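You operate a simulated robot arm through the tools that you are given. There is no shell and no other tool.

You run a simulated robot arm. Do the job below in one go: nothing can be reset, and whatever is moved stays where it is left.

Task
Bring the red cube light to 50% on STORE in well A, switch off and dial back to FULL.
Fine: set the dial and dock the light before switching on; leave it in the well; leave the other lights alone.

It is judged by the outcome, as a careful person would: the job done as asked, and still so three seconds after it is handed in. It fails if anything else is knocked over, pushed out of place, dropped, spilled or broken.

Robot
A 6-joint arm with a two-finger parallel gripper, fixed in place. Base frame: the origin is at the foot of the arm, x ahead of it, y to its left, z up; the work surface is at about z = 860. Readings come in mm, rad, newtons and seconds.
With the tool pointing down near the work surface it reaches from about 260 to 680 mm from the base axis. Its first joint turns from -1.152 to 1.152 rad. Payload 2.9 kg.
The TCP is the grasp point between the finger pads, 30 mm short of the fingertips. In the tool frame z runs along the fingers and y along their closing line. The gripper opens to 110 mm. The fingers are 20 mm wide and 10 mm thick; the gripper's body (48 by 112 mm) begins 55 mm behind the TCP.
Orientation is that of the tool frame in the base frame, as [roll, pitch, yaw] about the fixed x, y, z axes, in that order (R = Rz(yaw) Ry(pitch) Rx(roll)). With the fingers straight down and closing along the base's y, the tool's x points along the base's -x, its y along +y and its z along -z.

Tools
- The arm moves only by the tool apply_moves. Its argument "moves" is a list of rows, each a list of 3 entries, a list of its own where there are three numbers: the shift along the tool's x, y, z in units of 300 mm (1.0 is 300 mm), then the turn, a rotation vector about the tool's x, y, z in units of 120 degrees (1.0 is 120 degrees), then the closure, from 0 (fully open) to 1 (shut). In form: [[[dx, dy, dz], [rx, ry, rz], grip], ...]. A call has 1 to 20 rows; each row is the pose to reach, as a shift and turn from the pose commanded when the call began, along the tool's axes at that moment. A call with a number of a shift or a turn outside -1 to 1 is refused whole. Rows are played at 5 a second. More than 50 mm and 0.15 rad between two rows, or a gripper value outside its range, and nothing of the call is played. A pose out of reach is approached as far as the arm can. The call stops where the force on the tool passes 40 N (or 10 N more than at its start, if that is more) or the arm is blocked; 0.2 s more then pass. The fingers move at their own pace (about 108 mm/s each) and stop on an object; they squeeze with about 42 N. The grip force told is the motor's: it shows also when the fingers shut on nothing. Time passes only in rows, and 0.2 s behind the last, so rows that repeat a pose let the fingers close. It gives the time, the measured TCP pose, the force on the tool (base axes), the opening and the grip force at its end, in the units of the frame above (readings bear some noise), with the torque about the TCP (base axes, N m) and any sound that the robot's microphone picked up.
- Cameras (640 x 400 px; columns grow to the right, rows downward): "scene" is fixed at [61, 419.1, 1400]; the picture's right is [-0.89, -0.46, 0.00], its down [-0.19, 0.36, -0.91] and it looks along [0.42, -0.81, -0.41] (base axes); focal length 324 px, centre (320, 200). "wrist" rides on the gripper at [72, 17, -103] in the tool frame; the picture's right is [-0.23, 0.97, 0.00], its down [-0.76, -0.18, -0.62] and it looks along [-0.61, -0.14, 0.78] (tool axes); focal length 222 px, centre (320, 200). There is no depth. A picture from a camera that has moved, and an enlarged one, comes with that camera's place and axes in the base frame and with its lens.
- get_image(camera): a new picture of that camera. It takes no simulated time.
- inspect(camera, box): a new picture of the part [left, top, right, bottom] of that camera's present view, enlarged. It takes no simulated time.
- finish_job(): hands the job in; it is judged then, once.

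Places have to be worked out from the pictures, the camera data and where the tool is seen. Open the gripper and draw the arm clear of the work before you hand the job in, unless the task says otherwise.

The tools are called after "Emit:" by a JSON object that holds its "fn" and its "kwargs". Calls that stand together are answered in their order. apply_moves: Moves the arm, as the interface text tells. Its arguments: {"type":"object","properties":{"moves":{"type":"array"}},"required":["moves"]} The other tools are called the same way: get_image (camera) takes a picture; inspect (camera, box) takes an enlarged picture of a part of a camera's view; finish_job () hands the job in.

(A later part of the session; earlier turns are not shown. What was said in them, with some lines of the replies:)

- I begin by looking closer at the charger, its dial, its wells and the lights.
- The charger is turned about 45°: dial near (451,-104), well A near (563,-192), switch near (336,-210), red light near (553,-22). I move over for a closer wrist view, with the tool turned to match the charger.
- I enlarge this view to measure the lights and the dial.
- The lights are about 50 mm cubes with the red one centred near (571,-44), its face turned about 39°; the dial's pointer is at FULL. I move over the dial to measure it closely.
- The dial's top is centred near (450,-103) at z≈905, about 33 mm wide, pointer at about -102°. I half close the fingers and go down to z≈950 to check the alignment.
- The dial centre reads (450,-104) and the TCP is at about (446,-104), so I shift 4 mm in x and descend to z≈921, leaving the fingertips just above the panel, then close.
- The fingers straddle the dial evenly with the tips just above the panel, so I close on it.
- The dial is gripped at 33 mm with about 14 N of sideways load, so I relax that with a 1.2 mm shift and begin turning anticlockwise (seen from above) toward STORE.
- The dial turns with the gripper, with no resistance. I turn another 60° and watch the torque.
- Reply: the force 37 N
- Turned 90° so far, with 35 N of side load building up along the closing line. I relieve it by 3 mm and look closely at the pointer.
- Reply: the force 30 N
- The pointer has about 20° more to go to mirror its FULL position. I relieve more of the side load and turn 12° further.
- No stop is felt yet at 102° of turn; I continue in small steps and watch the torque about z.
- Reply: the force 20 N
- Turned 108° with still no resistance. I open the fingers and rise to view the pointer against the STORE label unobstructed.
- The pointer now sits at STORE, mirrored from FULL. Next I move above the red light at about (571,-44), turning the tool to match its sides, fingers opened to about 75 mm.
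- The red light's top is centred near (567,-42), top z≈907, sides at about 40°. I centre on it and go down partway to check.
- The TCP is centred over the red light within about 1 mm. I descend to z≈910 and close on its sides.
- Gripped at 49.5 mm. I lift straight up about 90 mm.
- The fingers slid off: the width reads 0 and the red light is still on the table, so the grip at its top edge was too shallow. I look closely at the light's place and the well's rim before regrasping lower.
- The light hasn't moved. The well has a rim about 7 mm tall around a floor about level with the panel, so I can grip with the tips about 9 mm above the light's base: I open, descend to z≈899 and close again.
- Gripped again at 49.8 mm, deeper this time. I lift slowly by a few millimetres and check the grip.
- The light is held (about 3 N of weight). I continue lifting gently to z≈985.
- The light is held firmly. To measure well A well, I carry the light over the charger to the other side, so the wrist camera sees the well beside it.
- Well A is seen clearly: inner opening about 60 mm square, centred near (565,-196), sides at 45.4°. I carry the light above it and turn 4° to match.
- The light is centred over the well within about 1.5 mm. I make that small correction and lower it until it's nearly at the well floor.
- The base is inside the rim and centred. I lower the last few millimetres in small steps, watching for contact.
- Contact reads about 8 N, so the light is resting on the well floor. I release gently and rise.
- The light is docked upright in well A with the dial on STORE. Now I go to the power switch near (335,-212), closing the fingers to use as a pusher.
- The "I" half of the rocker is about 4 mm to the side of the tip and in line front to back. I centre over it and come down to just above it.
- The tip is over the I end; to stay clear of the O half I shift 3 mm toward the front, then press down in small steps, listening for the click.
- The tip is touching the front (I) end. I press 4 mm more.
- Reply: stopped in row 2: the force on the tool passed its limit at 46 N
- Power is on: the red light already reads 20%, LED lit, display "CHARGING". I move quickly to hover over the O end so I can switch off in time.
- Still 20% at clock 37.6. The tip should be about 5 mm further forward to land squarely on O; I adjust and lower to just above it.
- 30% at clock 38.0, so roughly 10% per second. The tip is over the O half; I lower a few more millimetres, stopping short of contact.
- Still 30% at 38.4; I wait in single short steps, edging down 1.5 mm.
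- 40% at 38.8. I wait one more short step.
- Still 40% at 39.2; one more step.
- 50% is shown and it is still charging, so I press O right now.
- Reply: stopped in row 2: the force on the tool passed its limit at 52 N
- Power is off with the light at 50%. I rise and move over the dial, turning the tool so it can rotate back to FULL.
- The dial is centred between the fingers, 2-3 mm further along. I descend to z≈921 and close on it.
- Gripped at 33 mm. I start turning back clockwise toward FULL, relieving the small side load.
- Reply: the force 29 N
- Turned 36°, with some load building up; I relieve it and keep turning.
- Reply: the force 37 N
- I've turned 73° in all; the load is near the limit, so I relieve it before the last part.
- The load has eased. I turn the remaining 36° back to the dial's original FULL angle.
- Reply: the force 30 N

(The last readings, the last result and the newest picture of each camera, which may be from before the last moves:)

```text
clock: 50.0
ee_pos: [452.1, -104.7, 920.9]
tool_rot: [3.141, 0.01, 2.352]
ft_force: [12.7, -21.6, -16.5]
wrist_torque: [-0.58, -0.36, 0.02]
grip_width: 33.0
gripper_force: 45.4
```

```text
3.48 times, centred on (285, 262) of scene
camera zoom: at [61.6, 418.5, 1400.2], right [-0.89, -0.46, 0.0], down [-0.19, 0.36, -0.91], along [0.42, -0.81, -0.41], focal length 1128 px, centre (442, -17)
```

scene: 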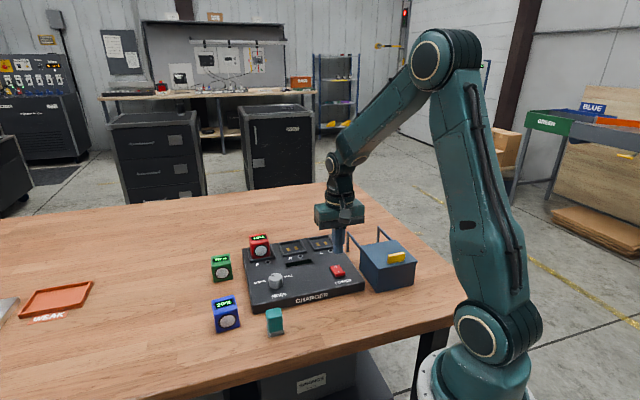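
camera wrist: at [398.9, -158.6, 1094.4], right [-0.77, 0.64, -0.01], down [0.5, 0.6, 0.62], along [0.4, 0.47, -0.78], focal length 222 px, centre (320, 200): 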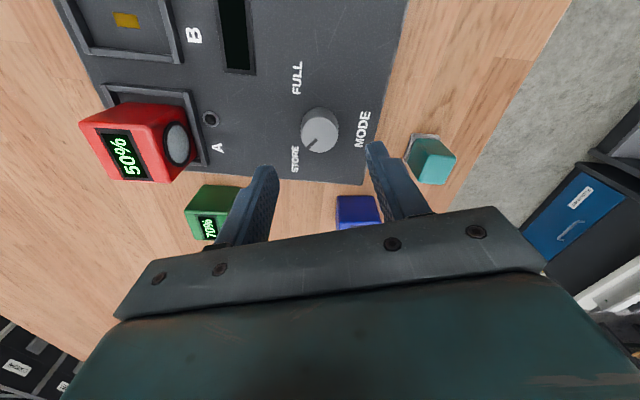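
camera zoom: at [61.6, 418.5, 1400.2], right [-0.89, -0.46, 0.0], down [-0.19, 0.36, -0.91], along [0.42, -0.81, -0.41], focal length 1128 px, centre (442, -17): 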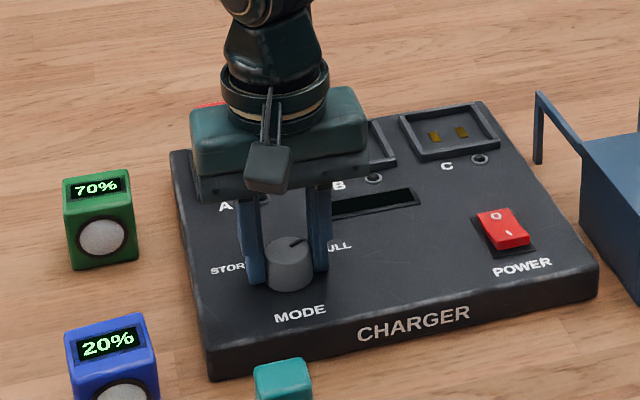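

The pointer is back at FULL. I ease the load, open the fingers and rise.

Emit:
{"fn": "apply_moves", "kwargs": {"moves": [[[-0.006, 0, 0.002], [0, 0, 0], 1], [[-0.006, 0, 0.002], [0, 0, 0], 0.6], [[-0.006, 0, 0.002], [0, 0, 0], 0.45], [[-0.006, 0, -0.05], [0, 0, 0], 0.45], [[-0.006, 0, -0.15], [0, 0, 0], 0.45], [[-0.006, 0, -0.28], [0, 0, 0], 0.45], [[-0.006, 0, -0.42], [0, 0, 0], 0.45], [[-0.006, 0, -0.5], [0, 0, 0], 0.2]]}}

Emit:
{"fn": "inspect", "kwargs": {"camera": "scene", "box": [200, 205, 370, 320]}}

Emit:
{"fn": "get_image", "kwargs": {"camera": "wrist"}}

```text
clock: 51.9
ee_pos: [452.0, -105.0, 1071.9]
tool_rot: [3.141, 0.008, 2.358]
ft_force: [0.3, -0.4, -0.3]
wrist_torque: [-0.04, 0.01, 0.0]
grip_width: 87.9
gripper_force: 0.2
```

```text
3.48 times, centred on (285, 262) of scene
camera zoom: at [61.0, 419.1, 1400.0], right [-0.89, -0.46, 0.0], down [-0.19, 0.36, -0.91], along [0.42, -0.81, -0.41], focal length 1128 px, centre (442, -17)
```

zoom: 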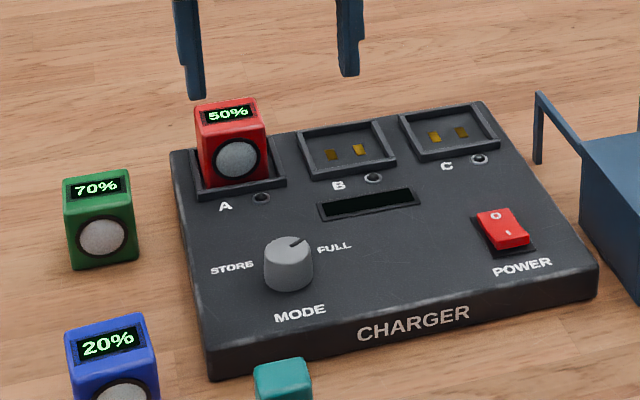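

```text
taken
camera wrist: at [410.8, -40.9, 1174.6], right [0.85, 0.53, 0.0], down [0.41, -0.66, 0.63], along [0.33, -0.53, -0.78], focal length 222 px, centre (320, 200)
```

wrist: 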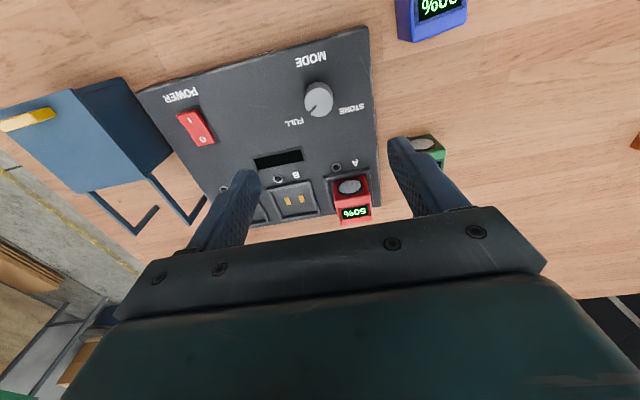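

Everything is as asked: red light docked in well A at 50%, power off, dial on FULL. I draw the arm higher, fully open, and take a last look.

Emit:
{"fn": "apply_moves", "kwargs": {"moves": [[[0, 0, -0.12], [0, 0, 0], 0], [[0, 0, -0.25], [0, 0, 0], 0], [[0, -0.05, -0.38], [0, 0, 0], 0], [[0, -0.1, -0.45], [0, 0, 0], 0], [[0, -0.1, -0.45], [0, 0, 0], 0]]}}

Emit:
{"fn": "get_image", "kwargs": {"camera": "scene"}}

Emit:
{"fn": "inspect", "kwargs": {"camera": "scene", "box": [200, 220, 360, 320]}}

```text
clock: 53.0
ee_pos: [429.1, -124.1, 1206.9]
tool_rot: [3.141, 0.008, 2.357]
ft_force: [0.2, -0.1, -0.7]
wrist_torque: [0.0, -0.04, 0.0]
grip_width: 110.0
gripper_force: 0.1
```

```text
taken
```

scene: 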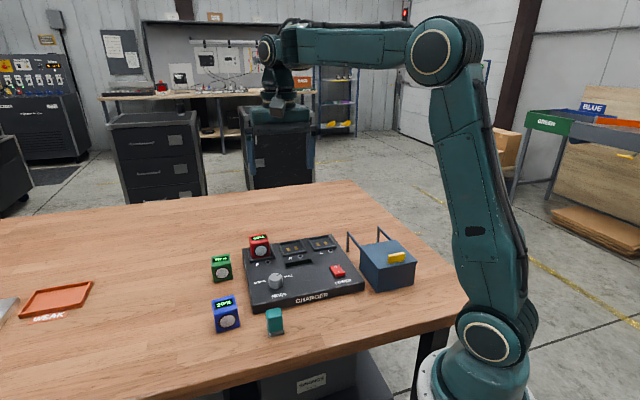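

```text
4.00 times, centred on (280, 270) of scene
camera zoom: at [61.0, 419.1, 1400.0], right [-0.89, -0.46, 0.0], down [-0.19, 0.36, -0.91], along [0.42, -0.81, -0.41], focal length 1298 px, centre (480, -80)
```

zoom: 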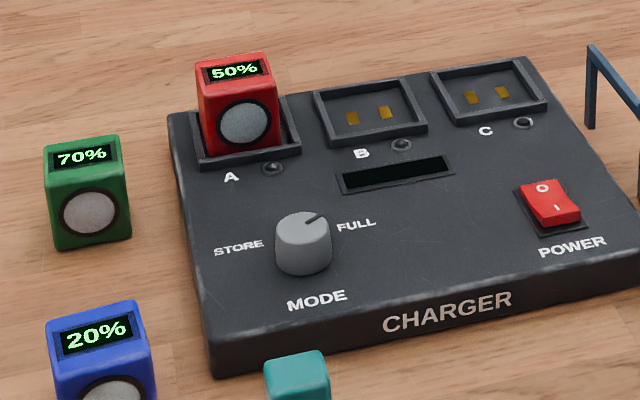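

The last pictures show the red light at 50% in well A, the power off, the dial at FULL, and the green and blue lights untouched. I hand the job in.

Emit:
{"fn": "finish_job", "kwargs": {}}

```text
The job is handed in.
```

The job is handed in: the red light is in well A at 50%, the power is off and the dial is back on FULL.

- **Order:** I set the dial to STORE and docked the light before switching on. I switched off as soon as the display showed 50%, because the charger was still charging at that point.
- **Lifting the light:** my first grip was too shallow, and the fingers slid off as I raised the arm. The light stayed in place on the table, and I took it up on a second, deeper grip.
- **Dial:** there was no click or stop to feel, so I set both positions by eye from the pointer and labels. The final FULL position matches where it started.
- **Other items:** the green light (70%) and the blue light (20%) were not touched, and nothing was knocked over. The gripper is open and the arm is clear of the work.
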